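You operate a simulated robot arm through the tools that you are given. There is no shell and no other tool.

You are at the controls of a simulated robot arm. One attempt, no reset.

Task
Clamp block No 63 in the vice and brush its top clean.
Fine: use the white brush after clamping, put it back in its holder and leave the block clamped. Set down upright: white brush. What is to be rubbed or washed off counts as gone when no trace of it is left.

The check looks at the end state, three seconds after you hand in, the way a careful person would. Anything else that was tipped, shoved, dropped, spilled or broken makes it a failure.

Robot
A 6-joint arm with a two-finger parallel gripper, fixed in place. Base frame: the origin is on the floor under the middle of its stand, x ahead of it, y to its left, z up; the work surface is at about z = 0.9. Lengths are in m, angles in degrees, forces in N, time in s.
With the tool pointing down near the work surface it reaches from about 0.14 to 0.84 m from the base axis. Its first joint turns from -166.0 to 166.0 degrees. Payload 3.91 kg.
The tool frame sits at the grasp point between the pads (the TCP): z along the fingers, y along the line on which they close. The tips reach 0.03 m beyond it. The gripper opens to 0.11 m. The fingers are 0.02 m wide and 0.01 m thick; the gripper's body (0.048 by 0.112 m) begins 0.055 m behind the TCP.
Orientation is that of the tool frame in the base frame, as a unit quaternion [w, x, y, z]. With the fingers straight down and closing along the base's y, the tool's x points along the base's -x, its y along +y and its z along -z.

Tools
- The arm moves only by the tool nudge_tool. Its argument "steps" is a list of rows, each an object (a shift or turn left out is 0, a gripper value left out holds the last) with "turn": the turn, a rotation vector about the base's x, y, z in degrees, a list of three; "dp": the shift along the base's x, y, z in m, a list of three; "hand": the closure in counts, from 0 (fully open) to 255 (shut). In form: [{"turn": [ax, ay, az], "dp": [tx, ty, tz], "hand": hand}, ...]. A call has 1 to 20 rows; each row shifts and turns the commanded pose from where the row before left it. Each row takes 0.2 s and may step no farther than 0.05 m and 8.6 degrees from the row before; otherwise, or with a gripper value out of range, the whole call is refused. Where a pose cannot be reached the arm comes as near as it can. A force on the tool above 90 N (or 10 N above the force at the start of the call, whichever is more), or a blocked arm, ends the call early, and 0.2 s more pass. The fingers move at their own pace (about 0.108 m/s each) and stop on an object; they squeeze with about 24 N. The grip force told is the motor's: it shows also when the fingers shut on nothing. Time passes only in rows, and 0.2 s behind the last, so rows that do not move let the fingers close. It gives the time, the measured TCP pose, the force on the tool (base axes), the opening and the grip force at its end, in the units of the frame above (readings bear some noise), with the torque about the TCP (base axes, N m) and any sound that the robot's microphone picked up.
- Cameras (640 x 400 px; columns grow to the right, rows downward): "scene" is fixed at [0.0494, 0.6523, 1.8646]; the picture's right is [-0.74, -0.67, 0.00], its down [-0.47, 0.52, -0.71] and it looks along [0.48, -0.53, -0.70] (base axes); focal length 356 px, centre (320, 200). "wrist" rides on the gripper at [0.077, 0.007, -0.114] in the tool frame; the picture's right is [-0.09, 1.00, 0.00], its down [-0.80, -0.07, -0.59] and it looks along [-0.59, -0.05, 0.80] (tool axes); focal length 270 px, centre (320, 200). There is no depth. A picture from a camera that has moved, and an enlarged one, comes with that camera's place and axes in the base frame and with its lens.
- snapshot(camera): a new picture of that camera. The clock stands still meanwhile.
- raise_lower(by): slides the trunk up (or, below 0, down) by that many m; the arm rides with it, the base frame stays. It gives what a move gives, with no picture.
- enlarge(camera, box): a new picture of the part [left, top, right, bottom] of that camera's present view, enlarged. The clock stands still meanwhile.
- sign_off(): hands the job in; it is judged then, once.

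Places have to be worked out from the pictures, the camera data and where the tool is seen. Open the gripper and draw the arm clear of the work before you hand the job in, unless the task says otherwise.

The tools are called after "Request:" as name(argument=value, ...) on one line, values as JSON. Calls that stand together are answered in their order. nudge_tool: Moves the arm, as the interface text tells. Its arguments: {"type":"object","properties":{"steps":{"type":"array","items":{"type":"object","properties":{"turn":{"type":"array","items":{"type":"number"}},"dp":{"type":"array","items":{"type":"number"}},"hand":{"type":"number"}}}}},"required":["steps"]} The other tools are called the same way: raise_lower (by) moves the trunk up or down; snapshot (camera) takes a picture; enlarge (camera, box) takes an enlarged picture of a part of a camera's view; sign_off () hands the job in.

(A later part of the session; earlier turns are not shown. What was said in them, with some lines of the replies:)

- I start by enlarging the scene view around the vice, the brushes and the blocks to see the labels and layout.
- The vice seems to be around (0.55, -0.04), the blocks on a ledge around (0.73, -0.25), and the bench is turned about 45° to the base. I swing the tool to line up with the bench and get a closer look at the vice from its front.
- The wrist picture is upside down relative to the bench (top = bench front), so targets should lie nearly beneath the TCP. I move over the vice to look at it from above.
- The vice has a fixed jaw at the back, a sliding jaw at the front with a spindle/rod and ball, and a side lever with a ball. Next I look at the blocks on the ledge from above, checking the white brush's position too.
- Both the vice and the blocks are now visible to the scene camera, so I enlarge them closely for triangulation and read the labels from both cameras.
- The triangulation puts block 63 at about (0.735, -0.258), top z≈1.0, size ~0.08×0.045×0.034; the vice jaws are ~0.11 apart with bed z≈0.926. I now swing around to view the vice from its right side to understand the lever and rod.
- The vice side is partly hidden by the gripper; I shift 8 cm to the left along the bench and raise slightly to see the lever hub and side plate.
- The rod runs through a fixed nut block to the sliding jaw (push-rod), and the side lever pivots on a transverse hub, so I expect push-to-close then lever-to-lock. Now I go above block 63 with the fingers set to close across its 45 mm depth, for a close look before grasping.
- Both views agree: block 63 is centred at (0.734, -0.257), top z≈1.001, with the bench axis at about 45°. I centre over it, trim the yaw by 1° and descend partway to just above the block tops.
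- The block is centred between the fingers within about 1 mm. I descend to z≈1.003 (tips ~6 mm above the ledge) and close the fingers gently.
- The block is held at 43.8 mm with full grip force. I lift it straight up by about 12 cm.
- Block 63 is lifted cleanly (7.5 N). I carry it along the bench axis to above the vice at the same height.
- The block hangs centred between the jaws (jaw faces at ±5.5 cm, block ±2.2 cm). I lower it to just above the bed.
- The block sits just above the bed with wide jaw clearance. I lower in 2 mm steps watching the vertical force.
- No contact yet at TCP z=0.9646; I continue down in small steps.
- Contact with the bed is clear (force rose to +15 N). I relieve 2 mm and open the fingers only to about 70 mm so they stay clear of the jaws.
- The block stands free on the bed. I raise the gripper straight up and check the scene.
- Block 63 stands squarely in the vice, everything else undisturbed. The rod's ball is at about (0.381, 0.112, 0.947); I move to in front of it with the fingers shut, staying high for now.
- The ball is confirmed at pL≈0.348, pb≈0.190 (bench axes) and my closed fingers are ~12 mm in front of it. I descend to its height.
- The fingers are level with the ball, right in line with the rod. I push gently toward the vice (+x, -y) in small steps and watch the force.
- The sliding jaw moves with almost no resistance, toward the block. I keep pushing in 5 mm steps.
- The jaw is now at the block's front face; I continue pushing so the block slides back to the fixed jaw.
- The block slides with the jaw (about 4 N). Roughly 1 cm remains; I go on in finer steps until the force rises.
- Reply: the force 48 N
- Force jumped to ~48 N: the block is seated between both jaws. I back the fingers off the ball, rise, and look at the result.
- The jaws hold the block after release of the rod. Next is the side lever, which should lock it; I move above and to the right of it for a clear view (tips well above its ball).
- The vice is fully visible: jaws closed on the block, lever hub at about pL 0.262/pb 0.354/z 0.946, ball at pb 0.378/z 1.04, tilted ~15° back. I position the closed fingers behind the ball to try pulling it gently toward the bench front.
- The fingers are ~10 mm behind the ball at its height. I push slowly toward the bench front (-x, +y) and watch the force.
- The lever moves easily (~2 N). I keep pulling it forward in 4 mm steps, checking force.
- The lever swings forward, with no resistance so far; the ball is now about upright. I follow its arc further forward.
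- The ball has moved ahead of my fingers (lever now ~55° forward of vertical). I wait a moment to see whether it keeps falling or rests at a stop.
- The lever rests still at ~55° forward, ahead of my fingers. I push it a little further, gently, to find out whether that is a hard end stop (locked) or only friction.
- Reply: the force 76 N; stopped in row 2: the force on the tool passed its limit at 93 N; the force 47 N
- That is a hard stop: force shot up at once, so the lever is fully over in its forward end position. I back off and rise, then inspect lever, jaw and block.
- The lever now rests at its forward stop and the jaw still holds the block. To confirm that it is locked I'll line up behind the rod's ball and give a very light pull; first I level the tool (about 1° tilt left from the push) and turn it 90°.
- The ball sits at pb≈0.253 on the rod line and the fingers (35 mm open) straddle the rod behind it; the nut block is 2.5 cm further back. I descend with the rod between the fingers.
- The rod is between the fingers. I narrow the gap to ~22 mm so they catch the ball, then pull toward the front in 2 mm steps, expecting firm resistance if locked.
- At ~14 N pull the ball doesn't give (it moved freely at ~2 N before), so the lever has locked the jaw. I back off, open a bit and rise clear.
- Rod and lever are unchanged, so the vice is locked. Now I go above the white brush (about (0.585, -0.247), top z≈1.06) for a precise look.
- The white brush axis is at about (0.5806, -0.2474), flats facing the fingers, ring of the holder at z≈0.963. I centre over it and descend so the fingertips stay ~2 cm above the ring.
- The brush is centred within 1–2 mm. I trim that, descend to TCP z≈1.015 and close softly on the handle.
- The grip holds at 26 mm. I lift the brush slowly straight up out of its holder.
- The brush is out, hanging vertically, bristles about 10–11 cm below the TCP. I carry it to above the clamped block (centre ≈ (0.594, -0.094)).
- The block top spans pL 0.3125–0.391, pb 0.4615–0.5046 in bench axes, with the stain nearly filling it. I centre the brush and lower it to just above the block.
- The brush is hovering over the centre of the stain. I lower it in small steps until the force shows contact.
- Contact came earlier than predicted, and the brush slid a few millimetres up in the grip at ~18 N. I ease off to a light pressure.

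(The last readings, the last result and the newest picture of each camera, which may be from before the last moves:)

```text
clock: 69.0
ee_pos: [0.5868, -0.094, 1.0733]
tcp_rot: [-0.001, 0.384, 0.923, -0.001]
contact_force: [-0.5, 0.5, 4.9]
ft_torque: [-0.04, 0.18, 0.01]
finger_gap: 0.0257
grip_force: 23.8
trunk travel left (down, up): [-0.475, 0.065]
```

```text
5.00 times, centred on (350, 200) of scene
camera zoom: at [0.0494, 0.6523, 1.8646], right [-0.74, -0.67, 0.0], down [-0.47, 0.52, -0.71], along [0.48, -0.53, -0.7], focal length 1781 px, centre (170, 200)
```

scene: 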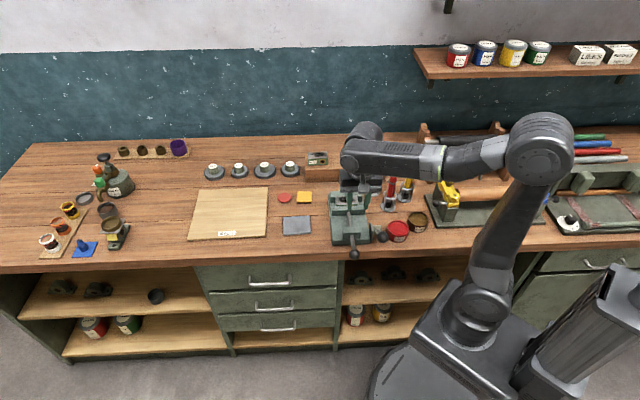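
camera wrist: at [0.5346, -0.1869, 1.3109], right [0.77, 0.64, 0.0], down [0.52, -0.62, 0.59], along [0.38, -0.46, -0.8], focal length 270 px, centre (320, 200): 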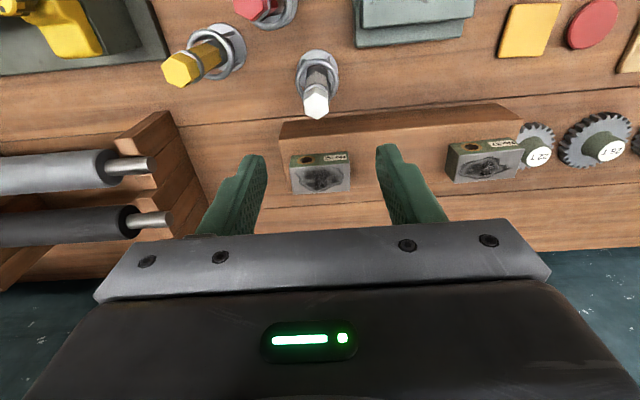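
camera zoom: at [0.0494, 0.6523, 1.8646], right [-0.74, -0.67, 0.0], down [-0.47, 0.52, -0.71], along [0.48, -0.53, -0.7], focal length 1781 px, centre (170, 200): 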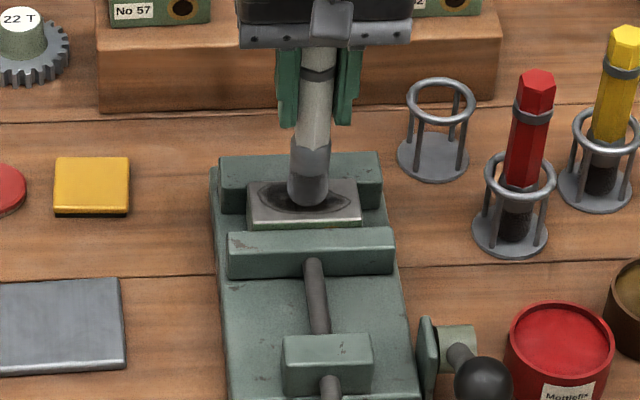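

Light contact of ~5 N now. I start brushing along the block's length with short slow strokes and check the effect.

Request:
nudge_tool(steps=[{"dp": [0.005, 0.005, 0]}, {"dp": [0.005, 0.005, 0]}, {"dp": [0.005, 0.005, 0]}, {"dp": [0.005, 0.005, 0]}, {"dp": [-0.005, -0.005, 0]}, {"dp": [-0.005, -0.005, 0]}, {"dp": [-0.005, -0.005, 0]}, {"dp": [-0.005, -0.005, 0]}, {}])

Request:
enlarge(camera="wrist", box=[220, 40, 420, 240])

```text
clock: 71.0
ee_pos: [0.5884, -0.0923, 1.0737]
tcp_rot: [0.0, 0.383, 0.924, 0.0]
contact_force: [0.3, -0.3, -0.3]
ft_torque: [0.02, 0.02, 0.02]
finger_gap: 0.0259
grip_force: 23.8
trunk travel left (down, up): [-0.475, 0.065]
```

```text
2.00 times, centred on (320, 140) of wrist
camera zoom: at [0.5393, -0.0342, 1.1871], right [0.77, 0.64, 0.0], down [0.52, -0.62, 0.59], along [0.38, -0.46, -0.8], focal length 541 px, centre (320, 320)
```

zoom: 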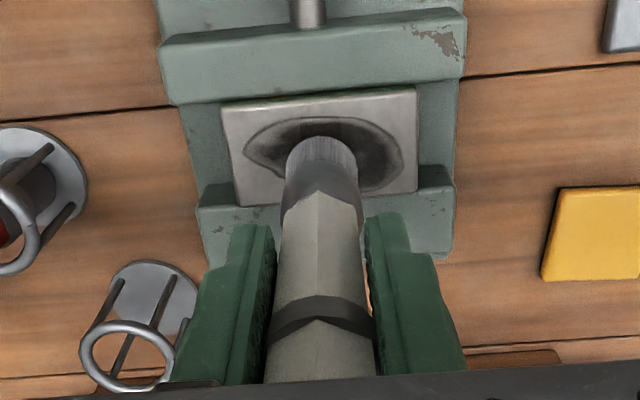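

The force dropped to about zero after the strokes, so I press 1 mm more and repeat with longer strokes, checking force mid-way.

Request:
nudge_tool(steps=[{"dp": [0, 0, -0.0015]}, {}, {"dp": [0.005, 0.005, 0]}, {"dp": [0.005, 0.005, 0]}, {"dp": [0.005, 0.005, 0]}, {"dp": [0.005, 0.005, 0]}])

Request:
nudge_tool(steps=[{"dp": [-0.005, -0.005, 0]}, {"dp": [-0.005, -0.005, 0]}, {"dp": [-0.005, -0.005, 0]}, {"dp": [-0.005, -0.005, 0]}, {"dp": [-0.005, -0.005, 0]}, {"dp": [-0.005, -0.005, 0]}, {"dp": [-0.005, -0.005, 0]}, {"dp": [-0.005, -0.005, 0]}])

Request:
enlarge(camera="wrist", box=[220, 40, 420, 240])

Request:
enlarge(camera="scene", box=[310, 160, 390, 240])

```text
clock: 72.4
ee_pos: [0.6083, -0.0735, 1.0728]
tcp_rot: [-0.001, 0.384, 0.923, -0.001]
contact_force: [-2.4, -2.6, 10.4]
ft_torque: [-0.29, 0.36, 0.03]
finger_gap: 0.026
grip_force: 23.9
trunk travel left (down, up): [-0.475, 0.065]
```

```text
clock: 74.2
ee_pos: [0.5689, -0.1131, 1.0722]
tcp_rot: [0.001, 0.383, 0.924, 0.0]
contact_force: [3.3, 2.7, 11.7]
ft_torque: [0.33, -0.28, -0.01]
finger_gap: 0.0259
grip_force: 23.7
trunk travel left (down, up): [-0.475, 0.065]
```

```text
2.00 times, centred on (320, 140) of wrist
camera zoom: at [0.5195, -0.0538, 1.1857], right [0.77, 0.64, 0.0], down [0.51, -0.62, 0.6], along [0.38, -0.46, -0.8], focal length 541 px, centre (320, 320)
```

zoom: 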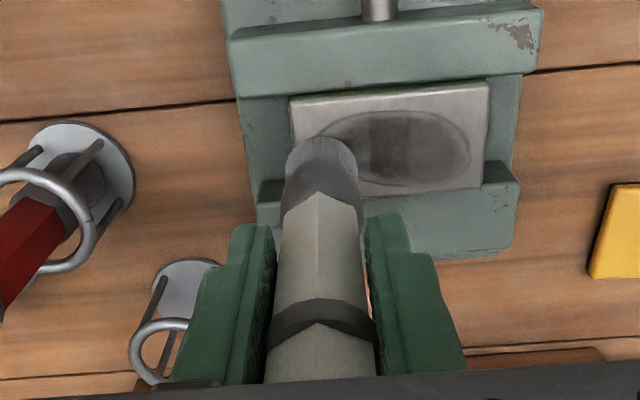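

```text
5.00 times, centred on (350, 200) of scene
camera zoom: at [0.0494, 0.6523, 1.8646], right [-0.74, -0.67, 0.0], down [-0.47, 0.52, -0.71], along [0.48, -0.53, -0.7], focal length 1781 px, centre (170, 200)
```

zoom: 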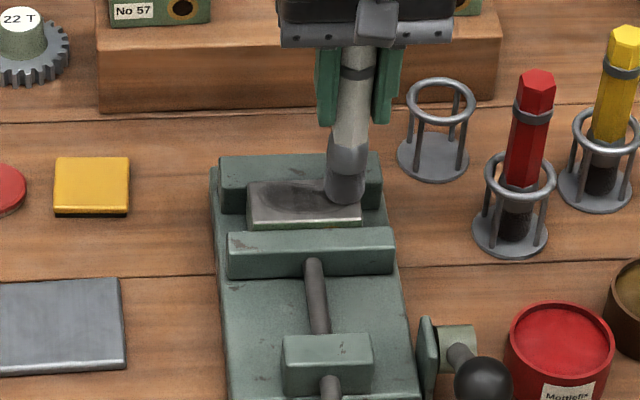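

It works: the stain is fading at ~11 N pressure. I sweep systematically with strokes along the length at three depths.

Request:
nudge_tool(steps=[{"dp": [0.007, 0.007, 0]}, {"dp": [0.007, 0.007, 0]}, {"dp": [0.007, 0.007, 0]}, {"dp": [0.007, 0.007, 0]}, {"dp": [0.007, 0.007, 0]}, {"dp": [0.007, 0.007, 0]}, {"dp": [0.0057, -0.0057, 0]}, {"dp": [-0.007, -0.007, 0]}, {"dp": [-0.007, -0.007, 0]}, {"dp": [-0.007, -0.007, 0]}, {"dp": [-0.007, -0.007, 0]}, {"dp": [-0.007, -0.007, 0]}, {"dp": [-0.007, -0.007, 0]}, {"dp": [-0.0113, 0.0113, 0]}, {"dp": [0.007, 0.007, 0]}, {"dp": [0.007, 0.007, 0]}, {"dp": [0.007, 0.007, 0]}, {"dp": [0.007, 0.007, 0]}, {"dp": [0.007, 0.007, 0]}, {"dp": [0.007, 0.007, 0]}])

Request:
enlarge(camera="wrist", box=[220, 40, 420, 240])

Request:
enlarge(camera="scene", box=[310, 160, 390, 240])

```text
clock: 78.4
ee_pos: [0.6058, -0.0653, 1.0713]
tcp_rot: [0.0, 0.384, 0.923, 0.0]
contact_force: [0.4, 0.8, 0.9]
ft_torque: [0.03, -0.02, 0.03]
finger_gap: 0.0261
grip_force: 24.1
trunk travel left (down, up): [-0.475, 0.065]
```

```text
2.00 times, centred on (320, 140) of wrist
camera zoom: at [0.5566, -0.0064, 1.1849], right [0.77, 0.64, 0.0], down [0.52, -0.62, 0.59], along [0.38, -0.46, -0.8], focal length 541 px, centre (320, 320)
```

zoom: 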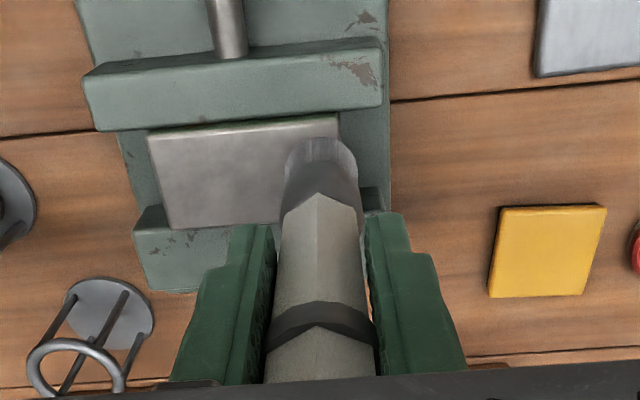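

```text
5.00 times, centred on (350, 200) of scene
camera zoom: at [0.0494, 0.6523, 1.8646], right [-0.74, -0.67, 0.0], down [-0.47, 0.52, -0.71], along [0.48, -0.53, -0.7], focal length 1781 px, centre (170, 200)
```

zoom: 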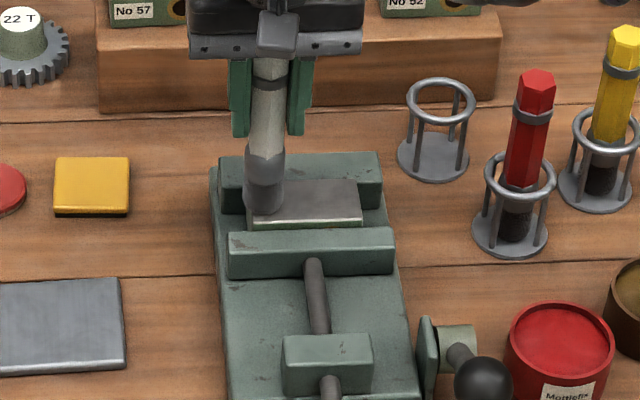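

The top looks clean already. I lift slightly and move aside to inspect the whole surface closely.

Request:
nudge_tool(steps=[{"dp": [0, 0, 0.01]}, {"dp": [0, 0, 0.03]}, {"dp": [0.02, -0.02, 0.03]}, {"dp": [0.025, -0.025, 0]}, {}])

Request:
enlarge(camera="wrist", box=[200, 0, 360, 110])

Request:
enlarge(camera="scene", box=[335, 185, 375, 215])

Request:
snapshot(camera="wrist")

```text
clock: 79.6
ee_pos: [0.6509, -0.11, 1.1417]
tcp_rot: [-0.001, 0.382, 0.924, 0.0]
contact_force: [-0.6, -0.3, -0.3]
ft_torque: [0.02, -0.01, -0.01]
finger_gap: 0.026
grip_force: 24.1
trunk travel left (down, up): [-0.475, 0.065]
```

```text
3.64 times, centred on (280, 55) of wrist
camera zoom: at [0.6012, -0.0508, 1.2561], right [0.77, 0.64, 0.0], down [0.52, -0.62, 0.59], along [0.38, -0.46, -0.8], focal length 983 px, centre (466, 727)
```

zoom: 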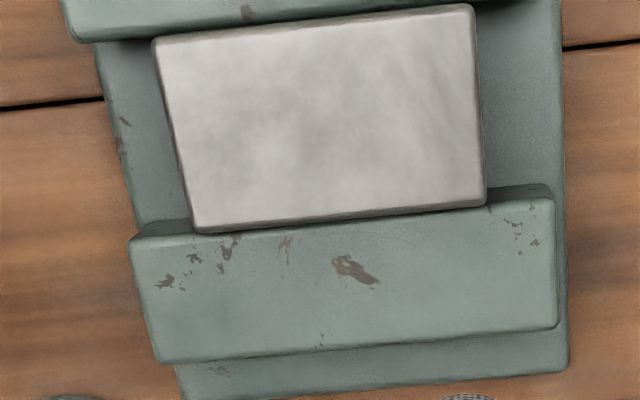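

```text
13.33 times, centred on (355, 200) of scene
camera zoom: at [0.0494, 0.6523, 1.8646], right [-0.74, -0.67, 0.0], down [-0.47, 0.52, -0.71], along [0.48, -0.53, -0.7], focal length 4749 px, centre (-147, 200)
```

zoom: 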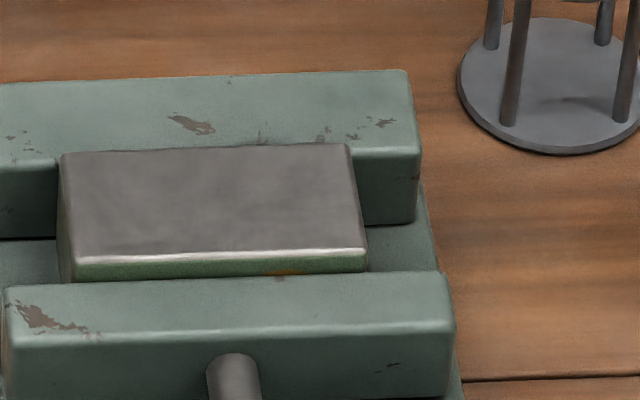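

```text
taken
camera wrist: at [0.6012, -0.0508, 1.2561], right [0.77, 0.64, 0.0], down [0.52, -0.62, 0.59], along [0.38, -0.46, -0.8], focal length 270 px, centre (320, 200)
```

wrist: 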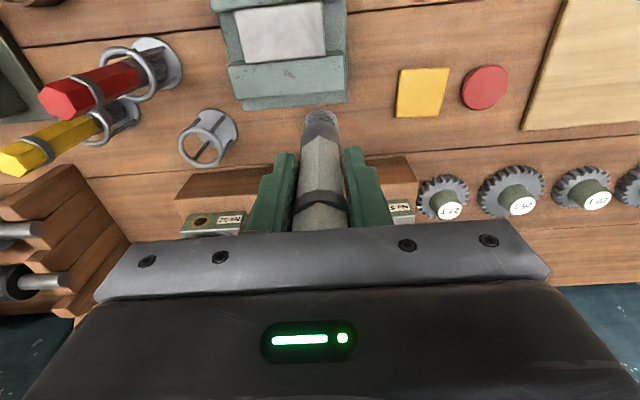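

The stain is no longer visible; only faint metal mottling remains. To be safe that no trace is left I do one more complete set of strokes, first returning to contact at the centre.

Request:
nudge_tool(steps=[{"dp": [-0.03, 0.0087, 0]}, {"dp": [-0.0305, 0.0087, 0]}, {"dp": [0, 0, -0.03]}, {"dp": [0, 0, -0.03]}, {"dp": [0, 0, -0.008]}, {}])

Request:
nudge_tool(steps=[{"dp": [0, 0, -0.0025]}, {}])

```text
clock: 81.0
ee_pos: [0.5901, -0.094, 1.0745]
tcp_rot: [0.0, 0.383, 0.924, 0.0]
contact_force: [-0.2, -0.3, -1.1]
ft_torque: [0.02, 0.0, 0.01]
finger_gap: 0.0261
grip_force: 23.9
trunk travel left (down, up): [-0.475, 0.065]
```

```text
clock: 81.6
ee_pos: [0.5888, -0.0941, 1.0719]
tcp_rot: [0.001, 0.383, 0.924, 0.0]
contact_force: [-0.3, -1.3, 8.2]
ft_torque: [-0.29, 0.12, 0.04]
finger_gap: 0.0257
grip_force: 23.6
trunk travel left (down, up): [-0.475, 0.065]
```

Pressure is ~8 N. I sweep back and forth over the full top.

Request:
nudge_tool(steps=[{"dp": [0.007, 0.007, 0]}, {"dp": [0.007, 0.007, 0]}, {"dp": [0.007, 0.007, 0]}, {"dp": [0.0085, -0.0085, 0]}, {"dp": [-0.0078, -0.0078, 0]}, {"dp": [-0.0078, -0.0078, 0]}, {"dp": [-0.0078, -0.0078, 0]}, {"dp": [-0.0078, -0.0078, 0]}, {"dp": [-0.0078, -0.0078, 0]}, {"dp": [-0.0078, -0.0078, 0]}, {"dp": [-0.0057, 0.0057, 0]}, {"dp": [0.0078, 0.0078, 0]}, {"dp": [0.0078, 0.0078, 0]}, {"dp": [0.0078, 0.0078, 0]}, {"dp": [0.0078, 0.0078, 0]}, {"dp": [0.0078, 0.0078, 0]}, {"dp": [0.0078, 0.0078, 0]}, {"dp": [-0.0057, 0.0057, 0]}])

Request:
nudge_tool(steps=[{"dp": [0, 0, -0.0005]}, {"dp": [-0.0078, -0.0078, 0]}, {"dp": [-0.0078, -0.0078, 0]}, {"dp": [-0.0078, -0.0078, 0]}, {"dp": [-0.0078, -0.0078, 0]}, {"dp": [-0.0078, -0.0078, 0]}, {"dp": [-0.0078, -0.0078, 0]}, {"dp": [-0.0057, 0.0057, 0]}, {"dp": [0.0078, 0.0078, 0]}, {"dp": [0.0078, 0.0078, 0]}, {"dp": [0.0078, 0.0078, 0]}, {"dp": [0.0078, 0.0078, 0]}, {"dp": [0.0078, 0.0078, 0]}, {"dp": [0.0078, 0.0078, 0]}])

```text
clock: 85.4
ee_pos: [0.6083, -0.0689, 1.0712]
tcp_rot: [0.0, 0.384, 0.923, 0.0]
contact_force: [-0.3, 0.3, 1.7]
ft_torque: [0.08, 0.03, -0.01]
finger_gap: 0.0259
grip_force: 24.5
trunk travel left (down, up): [-0.475, 0.065]
```

```text
clock: 88.4
ee_pos: [0.6026, -0.0649, 1.07]
tcp_rot: [0.0, 0.383, 0.924, 0.0]
contact_force: [-0.3, 0.3, -0.5]
ft_torque: [0.01, -0.02, 0.0]
finger_gap: 0.026
grip_force: 24.5
trunk travel left (down, up): [-0.475, 0.065]
```

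I lift and move aside again to inspect the surface at high enlargement.

Request:
nudge_tool(steps=[{"dp": [0, 0, 0.01]}, {"dp": [0, 0, 0.03]}, {"dp": [0.02, -0.02, 0.03]}, {"dp": [0.025, -0.025, 0]}, {}])

Request:
enlarge(camera="wrist", box=[230, 0, 340, 70])

Request:
enlarge(camera="scene", box=[335, 185, 375, 215])

Request:
enlarge(camera="wrist", box=[220, 40, 420, 240])

```text
clock: 89.6
ee_pos: [0.6468, -0.1084, 1.14]
tcp_rot: [0.0, 0.383, 0.924, 0.001]
contact_force: [0.6, 0.2, -1.0]
ft_torque: [0.04, -0.01, -0.02]
finger_gap: 0.0256
grip_force: 24.2
trunk travel left (down, up): [-0.475, 0.065]
```

```text
5.71 times, centred on (285, 35) of wrist
camera zoom: at [0.5986, -0.0495, 1.2538], right [0.77, 0.64, 0.0], down [0.52, -0.62, 0.59], along [0.38, -0.46, -0.8], focal length 1544 px, centre (520, 1143)
```

zoom: 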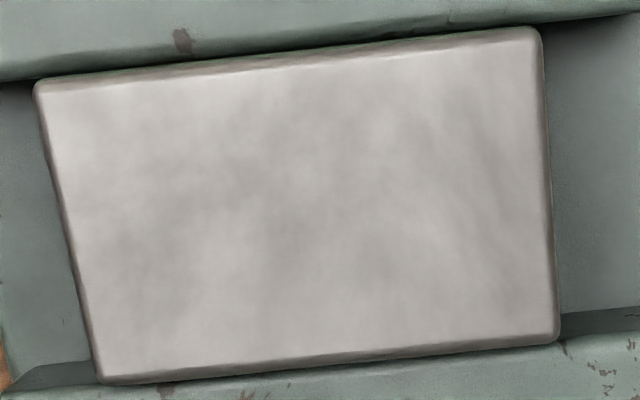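

```text
13.33 times, centred on (355, 200) of scene
camera zoom: at [0.0494, 0.6523, 1.8646], right [-0.74, -0.67, 0.0], down [-0.47, 0.52, -0.71], along [0.48, -0.53, -0.7], focal length 4749 px, centre (-147, 200)
```

zoom: 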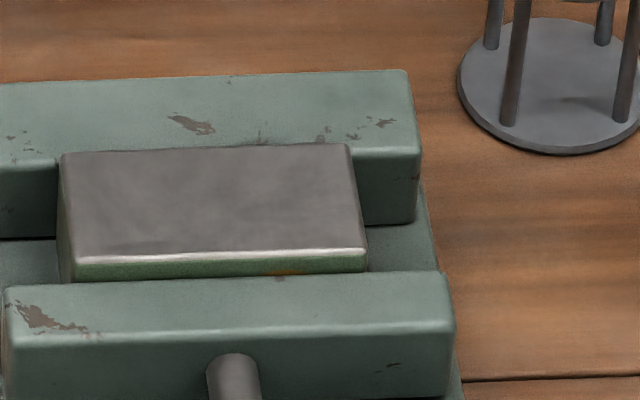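

```text
2.00 times, centred on (320, 140) of wrist
camera zoom: at [0.5986, -0.0495, 1.2538], right [0.77, 0.64, 0.0], down [0.52, -0.62, 0.59], along [0.38, -0.46, -0.8], focal length 541 px, centre (320, 320)
```

zoom: 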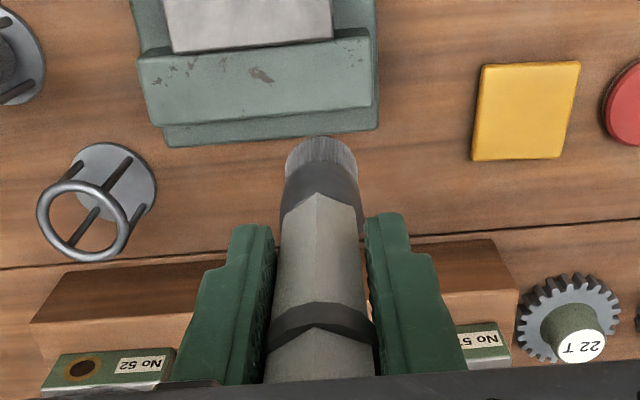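

Clean metal with only its natural grain; the pattern is unchanged by the extra strokes, so nothing of the stain remains. Now I carry the brush back to above its holder, to the same pose where I lifted it, and compare the view.

Request:
nudge_tool(steps=[{"dp": [-0.0134, -0.0278, 0.0028]}, {"dp": [-0.0134, -0.0278, 0.0028]}, {"dp": [-0.0134, -0.0278, 0.0028]}, {"dp": [-0.0134, -0.0278, 0.0028]}, {"dp": [-0.0134, -0.0278, 0.0028]}, {}, {}])

Request:
enlarge(camera="wrist", box=[220, 40, 420, 240])

Request:
enlarge(camera="scene", box=[330, 110, 410, 190])

```text
clock: 91.2
ee_pos: [0.5792, -0.2468, 1.1554]
tcp_rot: [-0.001, 0.384, 0.924, 0.0]
contact_force: [1.0, 0.4, -0.9]
ft_torque: [0.01, 0.0, -0.01]
finger_gap: 0.0259
grip_force: 24.0
trunk travel left (down, up): [-0.475, 0.065]
```

```text
2.00 times, centred on (320, 140) of wrist
camera zoom: at [0.5291, -0.1877, 1.2686], right [0.77, 0.64, 0.0], down [0.52, -0.62, 0.59], along [0.38, -0.46, -0.8], focal length 541 px, centre (320, 320)
```

zoom: 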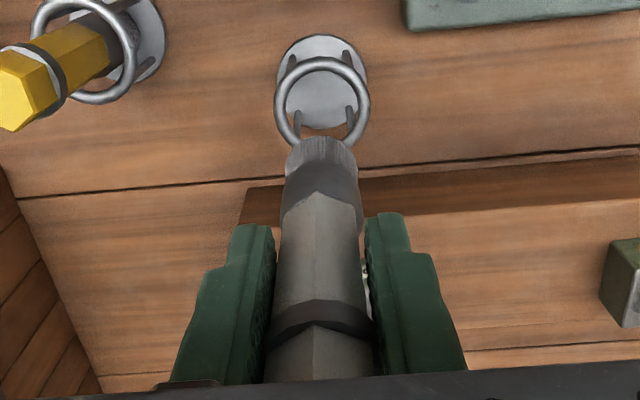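

```text
5.00 times, centred on (370, 150) of scene
camera zoom: at [0.0494, 0.6523, 1.8646], right [-0.74, -0.67, 0.0], down [-0.47, 0.52, -0.71], along [0.48, -0.53, -0.7], focal length 1781 px, centre (70, 450)
```

zoom: 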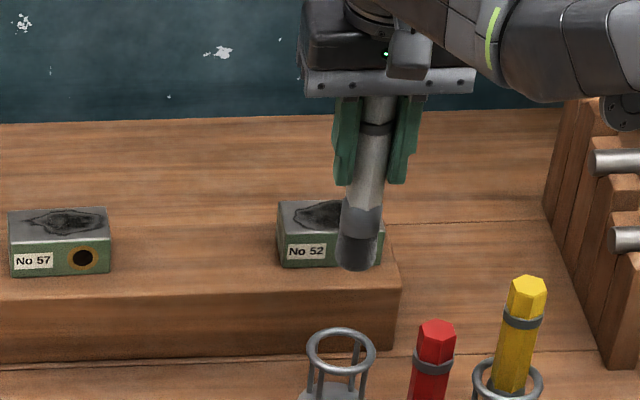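

The holder has not moved and the brush still hangs vertical, though it slid ~6 mm up in the grip. I lower it to just above the ring and check the alignment there.

Request:
nudge_tool(steps=[{"dp": [0.0007, 0.0007, -0.03]}, {"dp": [0, 0, -0.03]}, {"dp": [0, 0, -0.006]}, {}, {}])

Request:
enlarge(camera="wrist", box=[220, 40, 420, 240])

Request:
enlarge(camera="scene", box=[350, 140, 400, 200])

```text
clock: 92.4
ee_pos: [0.5799, -0.2468, 1.089]
tcp_rot: [0.0, 0.383, 0.924, -0.001]
contact_force: [-0.7, -1.6, 0.1]
ft_torque: [0.0, 0.0, 0.03]
finger_gap: 0.026
grip_force: 24.6
trunk travel left (down, up): [-0.475, 0.065]
```

```text
2.00 times, centred on (320, 140) of wrist
camera zoom: at [0.5304, -0.1877, 1.202], right [0.77, 0.64, 0.0], down [0.52, -0.62, 0.59], along [0.38, -0.46, -0.8], focal length 541 px, centre (320, 320)
```

zoom: 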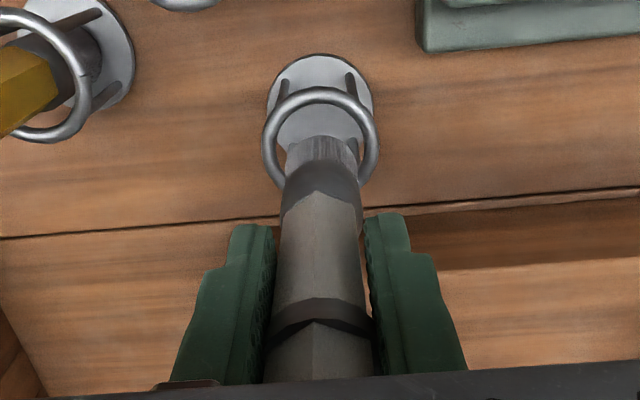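

```text
6.67 times, centred on (375, 170) of scene
camera zoom: at [0.0494, 0.6523, 1.8646], right [-0.74, -0.67, 0.0], down [-0.47, 0.52, -0.71], along [0.48, -0.53, -0.7], focal length 2375 px, centre (-47, 400)
```

zoom: 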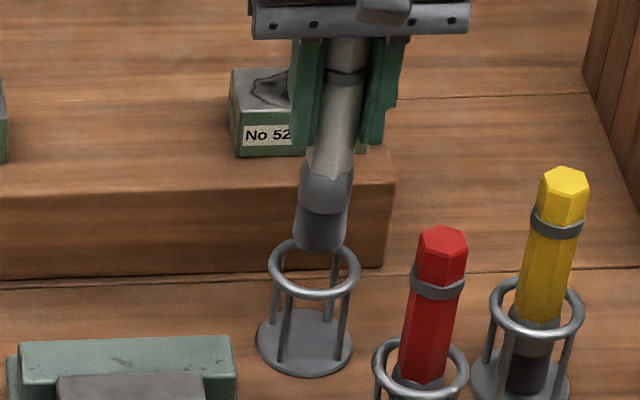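

The brush tip is slightly (≈3 mm) toward the back of the ring centre. I trim that and lower in small steps, watching for side forces.

Request:
nudge_tool(steps=[{"dp": [-0.0014, 0.0028, 0]}, {"dp": [0, 0, -0.006]}, {"dp": [0, 0, -0.006]}, {"dp": [0, 0, -0.006]}, {}])

Request:
enlarge(camera="wrist", box=[220, 40, 420, 240])

Request:
enlarge(camera="scene", box=[350, 140, 400, 200])

```text
clock: 93.6
ee_pos: [0.5792, -0.2427, 1.0708]
tcp_rot: [0.0, 0.384, 0.924, -0.001]
contact_force: [-0.2, -0.2, 0.2]
ft_torque: [0.02, -0.01, -0.01]
finger_gap: 0.0258
grip_force: 24.0
trunk travel left (down, up): [-0.475, 0.065]
```

```text
2.00 times, centred on (320, 140) of wrist
camera zoom: at [0.5294, -0.1844, 1.1842], right [0.77, 0.64, 0.0], down [0.52, -0.62, 0.59], along [0.38, -0.46, -0.8], focal length 541 px, centre (320, 320)
```

zoom: 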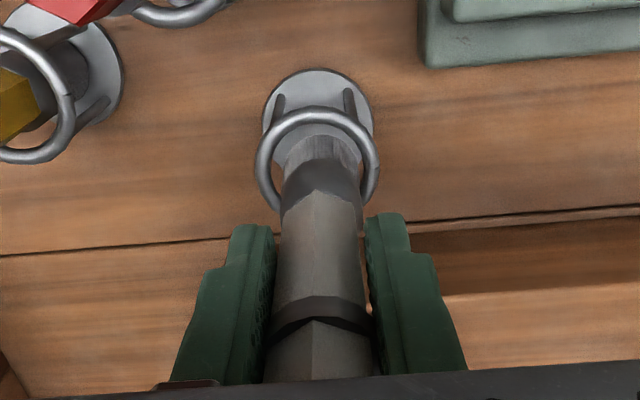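

```text
6.67 times, centred on (375, 170) of scene
camera zoom: at [0.0494, 0.6523, 1.8646], right [-0.74, -0.67, 0.0], down [-0.47, 0.52, -0.71], along [0.48, -0.53, -0.7], focal length 2375 px, centre (-47, 400)
```

zoom: 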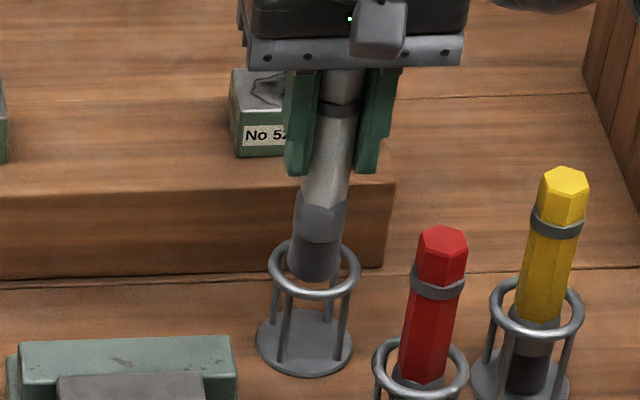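

The brush tip is centred in the ring with no side force. I continue straight down.

Request:
nudge_tool(steps=[{"dp": [0, 0, -0.01]}, {"dp": [0, 0, -0.01]}, {"dp": [0, 0, -0.01]}, {"dp": [0, 0, -0.01]}, {"dp": [0, 0, -0.008]}, {}])

Request:
enlarge(camera="scene", box=[350, 140, 400, 200])

Request:
enlarge(camera="wrist", box=[220, 40, 420, 240])

```text
clock: 95.0
ee_pos: [0.5794, -0.244, 1.0226]
tcp_rot: [0.0, 0.383, 0.924, 0.0]
contact_force: [-0.9, -1.2, -1.3]
ft_torque: [-0.06, 0.08, 0.01]
finger_gap: 0.0258
grip_force: 23.9
trunk travel left (down, up): [-0.475, 0.065]
```

```text
6.67 times, centred on (375, 170) of scene
camera zoom: at [0.0494, 0.6523, 1.8646], right [-0.74, -0.67, 0.0], down [-0.47, 0.52, -0.71], along [0.48, -0.53, -0.7], focal length 2375 px, centre (-47, 400)
```

zoom: 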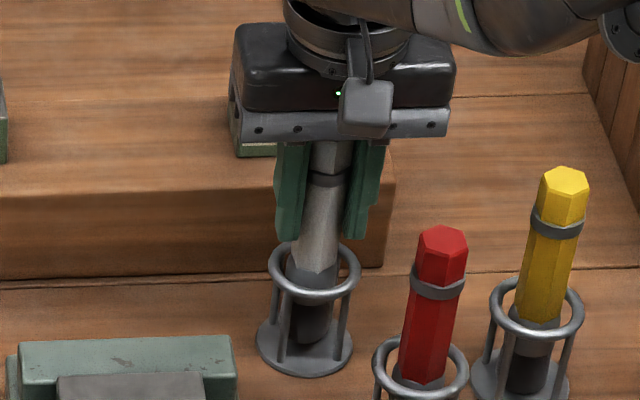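

```text
2.00 times, centred on (320, 140) of wrist
camera zoom: at [0.5302, -0.185, 1.1365], right [0.77, 0.64, 0.0], down [0.52, -0.62, 0.59], along [0.38, -0.46, -0.8], focal length 541 px, centre (320, 320)
```

zoom: 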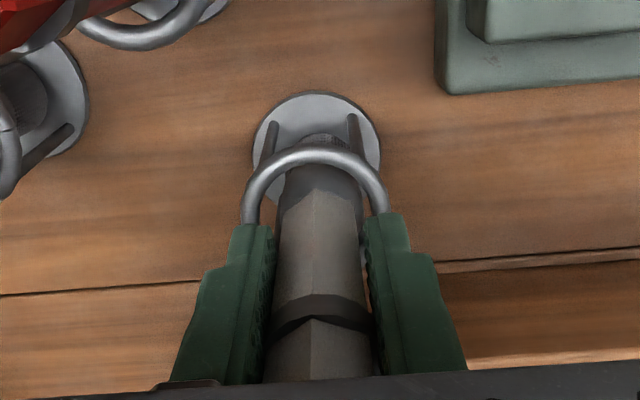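

The brush is in the holder up to the last centimetre; forces are small. I lower in 3 mm steps until it seats.

Request:
nudge_tool(steps=[{"dp": [0, 0, -0.003]}, {}])

Request:
nudge_tool(steps=[{"dp": [0, 0, -0.003]}, {}])

Request:
nudge_tool(steps=[{"dp": [0, 0, -0.003]}, {}])

```text
clock: 95.6
ee_pos: [0.5808, -0.2448, 1.0187]
tcp_rot: [0.0, 0.384, 0.923, 0.0]
contact_force: [0.1, 0.9, -0.9]
ft_torque: [0.04, -0.02, 0.0]
finger_gap: 0.0255
grip_force: 24.1
trunk travel left (down, up): [-0.475, 0.065]
```

```text
clock: 96.2
ee_pos: [0.5806, -0.2447, 1.0163]
tcp_rot: [0.001, 0.383, 0.924, 0.0]
contact_force: [-0.4, 0.5, -0.5]
ft_torque: [0.01, -0.01, -0.01]
finger_gap: 0.0257
grip_force: 23.9
trunk travel left (down, up): [-0.475, 0.065]
```

```text
clock: 96.8
ee_pos: [0.5802, -0.2439, 1.0137]
tcp_rot: [0.0, 0.383, 0.924, 0.0]
contact_force: [0.7, -0.5, 0.1]
ft_torque: [0.05, 0.0, 0.02]
finger_gap: 0.0256
grip_force: 24.6
trunk travel left (down, up): [-0.475, 0.065]
```

No seating contact yet at TCP z=1.0137; I go on in 2 mm steps.

Request:
nudge_tool(steps=[{"dp": [0, 0, -0.002]}, {}])

Request:
nudge_tool(steps=[{"dp": [0, 0, -0.002]}, {}])

Request:
nudge_tool(steps=[{"dp": [0, 0, -0.002]}, {}])

```text
clock: 97.4
ee_pos: [0.5806, -0.2437, 1.0121]
tcp_rot: [0.003, 0.382, 0.924, 0.0]
contact_force: [2.7, 0.8, 14.0]
ft_torque: [0.15, -0.37, 0.01]
finger_gap: 0.026
grip_force: 23.9
trunk travel left (down, up): [-0.475, 0.065]
```

```text
clock: 98.0
ee_pos: [0.5786, -0.243, 1.0099]
tcp_rot: [0.001, 0.382, 0.924, -0.001]
contact_force: [3.8, 2.2, 19.1]
ft_torque: [0.24, -0.57, -0.03]
finger_gap: 0.0256
grip_force: 23.7
trunk travel left (down, up): [-0.475, 0.065]
```

```text
clock: 98.6
ee_pos: [0.5787, -0.2435, 1.0083]
tcp_rot: [0.0, 0.384, 0.923, 0.001]
contact_force: [3.5, 2.1, 17.3]
ft_torque: [0.23, -0.4, -0.01]
finger_gap: 0.0257
grip_force: 23.3
trunk travel left (down, up): [-0.475, 0.065]
```

Firm contact from TCP z≈1.012: the brush is seated on the base. I ease off 2 mm and check the pictures before opening.

Request:
nudge_tool(steps=[{"dp": [0, 0, 0.0025]}, {}])

Request:
enlarge(camera="scene", box=[350, 150, 400, 200])

Request:
enlarge(camera="wrist", box=[220, 40, 420, 240])

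```text
clock: 99.2
ee_pos: [0.579, -0.2442, 1.0088]
tcp_rot: [-0.003, 0.384, 0.923, 0.0]
contact_force: [-0.5, 0.4, -0.2]
ft_torque: [-0.02, -0.01, 0.02]
finger_gap: 0.0255
grip_force: 24.0
trunk travel left (down, up): [-0.475, 0.065]
```

```text
8.00 times, centred on (375, 175) of scene
camera zoom: at [0.0494, 0.6523, 1.8646], right [-0.74, -0.67, 0.0], down [-0.47, 0.52, -0.71], along [0.48, -0.53, -0.7], focal length 2850 px, centre (-120, 400)
```

zoom: 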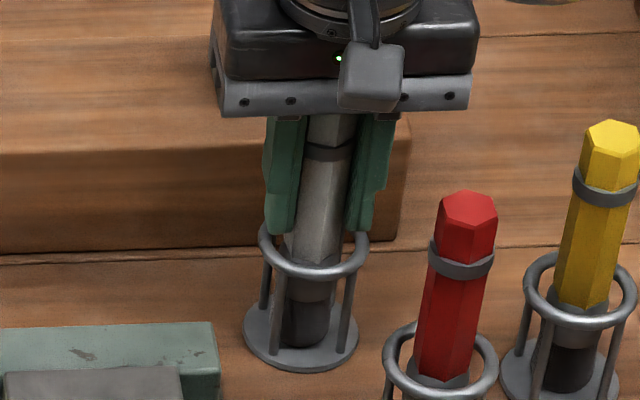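

```text
2.00 times, centred on (320, 140) of wrist
camera zoom: at [0.5297, -0.1846, 1.1227], right [0.77, 0.64, 0.0], down [0.52, -0.62, 0.59], along [0.38, -0.46, -0.81], focal length 541 px, centre (320, 320)
```

zoom: 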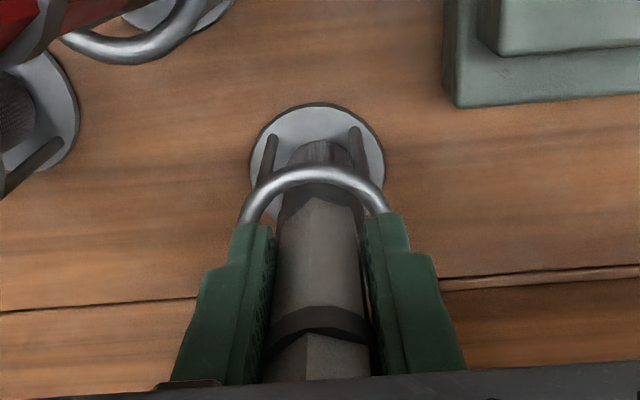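

The bristle end sits on the base plate inside the posts. I open the fingers slowly so the brush settles by itself.

Request:
nudge_tool(steps=[{"hand": 190}, {"hand": 180}, {"hand": 165}, {"hand": 140}, {"hand": 115}, {}, {}])

Request:
enlarge(camera="scene", box=[350, 150, 400, 200])

Request:
enlarge(camera="wrist", box=[220, 40, 420, 240])

```text
clock: 100.8
ee_pos: [0.5801, -0.2438, 1.0094]
tcp_rot: [0.001, 0.383, 0.924, 0.0]
contact_force: [0.9, 0.5, 0.6]
ft_torque: [-0.01, -0.04, -0.03]
finger_gap: 0.0605
grip_force: 0.1
trunk travel left (down, up): [-0.475, 0.065]
```

```text
8.00 times, centred on (375, 175) of scene
camera zoom: at [0.0494, 0.6523, 1.8646], right [-0.74, -0.67, 0.0], down [-0.47, 0.52, -0.71], along [0.48, -0.53, -0.7], focal length 2850 px, centre (-120, 400)
```

zoom: 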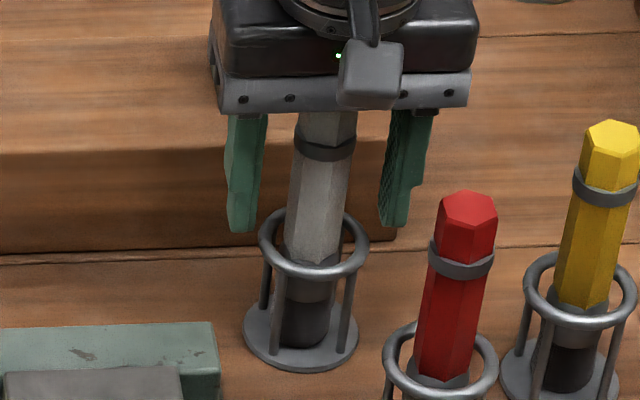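

```text
2.00 times, centred on (320, 140) of wrist
camera zoom: at [0.5301, -0.1845, 1.1239], right [0.77, 0.64, 0.0], down [0.52, -0.62, 0.59], along [0.38, -0.46, -0.8], focal length 541 px, centre (320, 320)
```

zoom: 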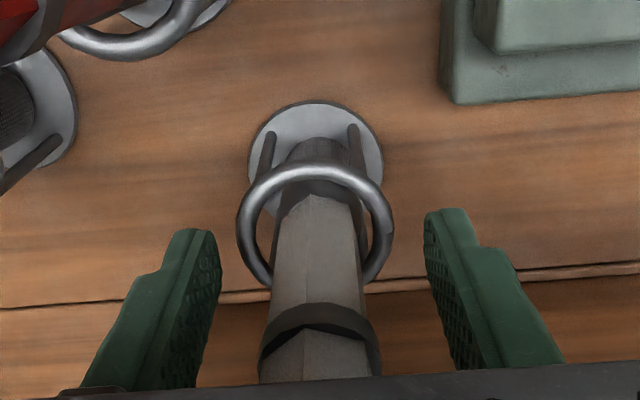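

The brush stands by itself in its holder. I raise the gripper straight up and check all objects.

Request:
nudge_tool(steps=[{"dp": [0, 0, 0.02]}, {"dp": [0, 0, 0.04]}, {"dp": [0, 0, 0.05]}, {"dp": [0, 0, 0.05]}, {"dp": [0, 0, 0.04]}, {}])

Request:
snapshot(camera="wrist")

Request:
enlarge(camera="scene", box=[350, 150, 400, 200])

Request:
enlarge(camera="wrist", box=[260, 0, 380, 100])

```text
clock: 102.2
ee_pos: [0.5777, -0.2453, 1.2082]
tcp_rot: [0.0, 0.383, 0.924, 0.0]
contact_force: [-0.1, -0.1, -0.1]
ft_torque: [-0.01, -0.02, -0.02]
finger_gap: 0.0602
grip_force: 0.0
trunk travel left (down, up): [-0.475, 0.065]
```

```text
taken
camera wrist: at [0.5287, -0.1863, 1.3226], right [0.77, 0.64, 0.0], down [0.52, -0.62, 0.59], along [0.38, -0.46, -0.8], focal length 270 px, centre (320, 200)
```

wrist: 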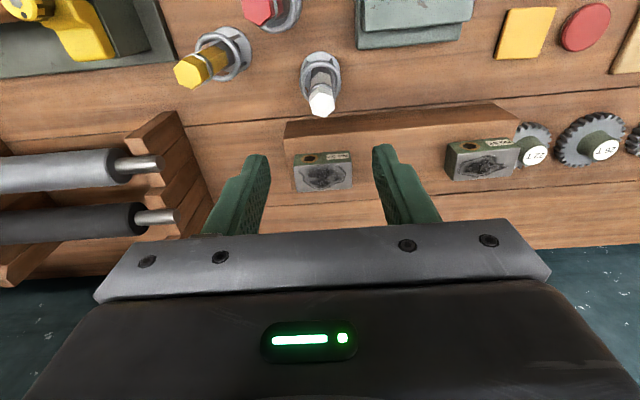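

```text
8.00 times, centred on (375, 175) of scene
camera zoom: at [0.0494, 0.6523, 1.8646], right [-0.74, -0.67, 0.0], down [-0.47, 0.52, -0.71], along [0.48, -0.53, -0.7], focal length 2850 px, centre (-120, 400)
```

zoom: 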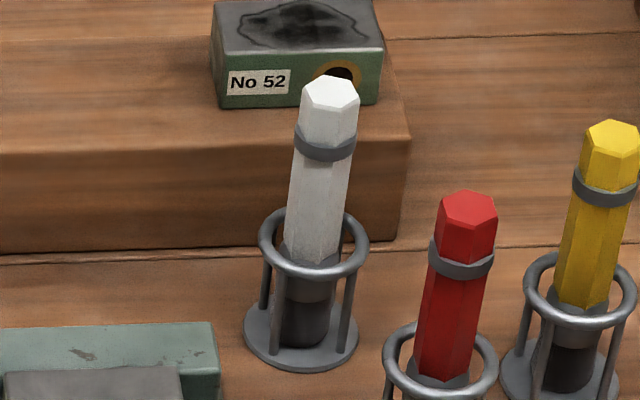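

```text
4.00 times, centred on (320, 50) of wrist
camera zoom: at [0.5287, -0.1863, 1.3226], right [0.77, 0.64, 0.0], down [0.52, -0.62, 0.59], along [0.38, -0.46, -0.8], focal length 1081 px, centre (320, 800)
```

zoom: 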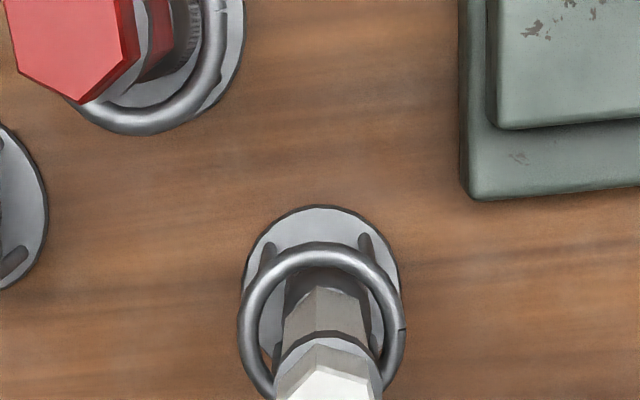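

The white brush is upright in its holder, practically where it was. I open the gripper fully, retreat up and back toward the start pose, and take final pictures.

Request:
nudge_tool(steps=[{"dp": [0, 0, 0.045], "hand": 0}, {"dp": [0, 0, 0.045]}, {"dp": [0, 0, 0.045]}, {"dp": [-0.035, 0.022, 0.01]}, {"dp": [-0.035, 0.022, 0]}, {"dp": [-0.035, 0.022, 0]}, {"dp": [-0.035, 0.022, 0]}, {"dp": [-0.035, 0.022, 0]}, {"dp": [-0.035, 0.022, 0]}, {"dp": [-0.02, 0.015, 0]}, {}])

Request:
snapshot(camera="scene")

Request:
enlarge(camera="scene", box=[300, 140, 440, 270])

Request:
snapshot(camera="wrist")

```text
clock: 104.6
ee_pos: [0.3438, -0.0942, 1.347]
tcp_rot: [0.0, 0.384, 0.923, 0.0]
contact_force: [0.1, -0.4, -0.5]
ft_torque: [-0.04, -0.01, 0.03]
finger_gap: 0.11
grip_force: 0.1
out of reach, approached as far as the arm can: row 3
trunk travel left (down, up): [-0.475, 0.065]
```

```text
taken
```

scene: 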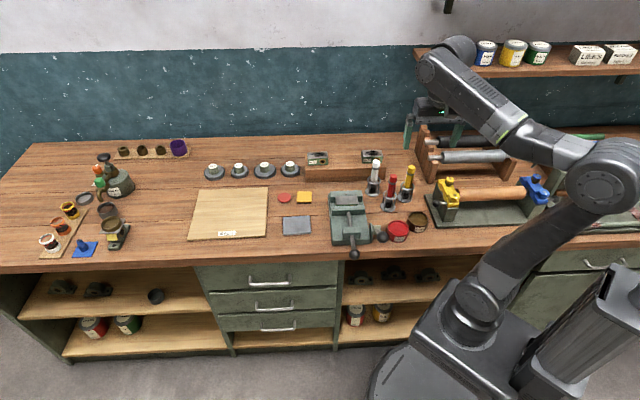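

```text
3.08 times, centred on (370, 205) of scene
camera zoom: at [0.0494, 0.6523, 1.8646], right [-0.74, -0.67, 0.0], down [-0.47, 0.52, -0.71], along [0.48, -0.53, -0.7], focal length 1096 px, centre (166, 185)
```

zoom: 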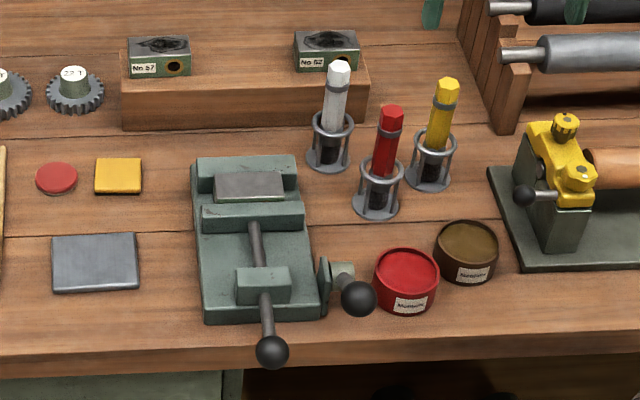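

```text
taken
camera wrist: at [0.2948, -0.0357, 1.4599], right [0.77, 0.64, 0.0], down [0.52, -0.62, 0.59], along [0.38, -0.46, -0.8], focal length 270 px, centre (320, 200)
```

wrist: 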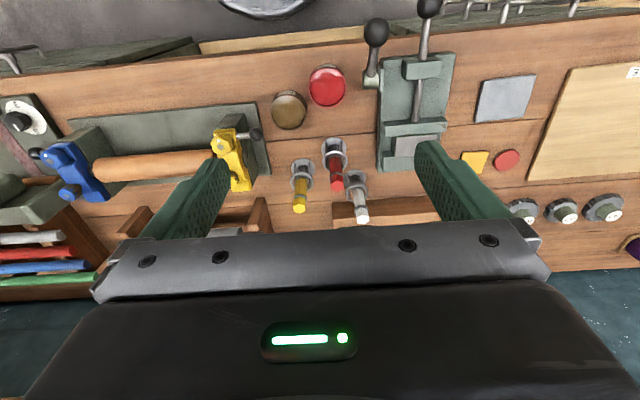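

Everything else is in place: block 63 clamped with the lever over, brush back and upright. One last close look at the block's top before handing in.

Request:
enlarge(camera="scene", box=[338, 190, 362, 206])

Request:
enlarge(camera="scene", box=[300, 145, 330, 165])

```text
16.00 times, centred on (350, 198) of scene
camera zoom: at [0.0494, 0.6523, 1.8646], right [-0.74, -0.67, 0.0], down [-0.47, 0.52, -0.71], along [0.48, -0.53, -0.7], focal length 5699 px, centre (-160, 232)
```

zoom: 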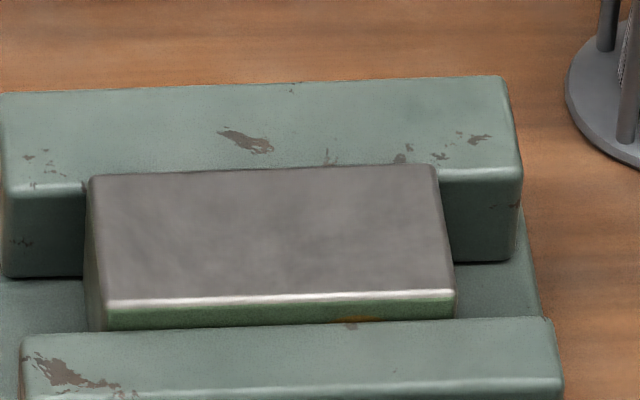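

```text
16.00 times, centred on (315, 155) of scene
camera zoom: at [0.0494, 0.6523, 1.8646], right [-0.74, -0.67, 0.0], down [-0.47, 0.52, -0.71], along [0.48, -0.53, -0.7], focal length 5699 px, centre (400, 920)
```

zoom: 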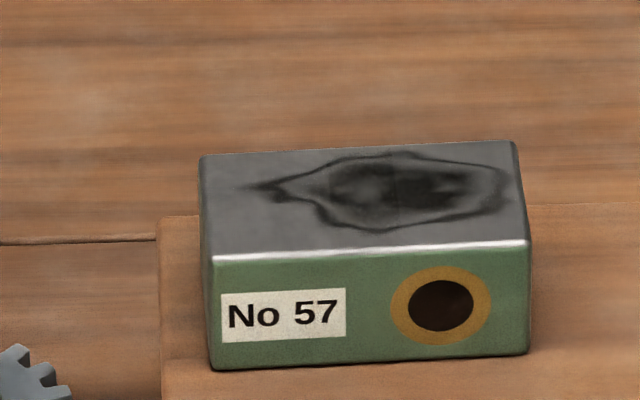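

The top of No 63 is evenly clean with no outline left, the block is clamped and locked, the brush is back upright, and the arm is clear with the gripper open. I hand in.

Request:
sign_off()

```text
The job is handed in.
```

Block No 63 is clamped in the vice with its top brushed clean, and I have handed the job in.

- **Clamping:** I set the block between the jaws, closed them with the push-rod and swung the side lever over to its stop. A 14 N pull on the rod afterwards did not move the jaw, so it is locked.
- **Brushing:** I used the white brush after clamping. High-zoom views of the top show no stain or outline, only the grain of the metal.
- **Brush:** It is back in its holder, standing upright within a few millimetres of where it was.
- **Everything else:** The final pictures show nothing else moved or tipped. The gripper is open and the arm is clear of the bench.

The brush slid a few millimetres up in the grip while I was pressing. I allowed for that when putting it back.
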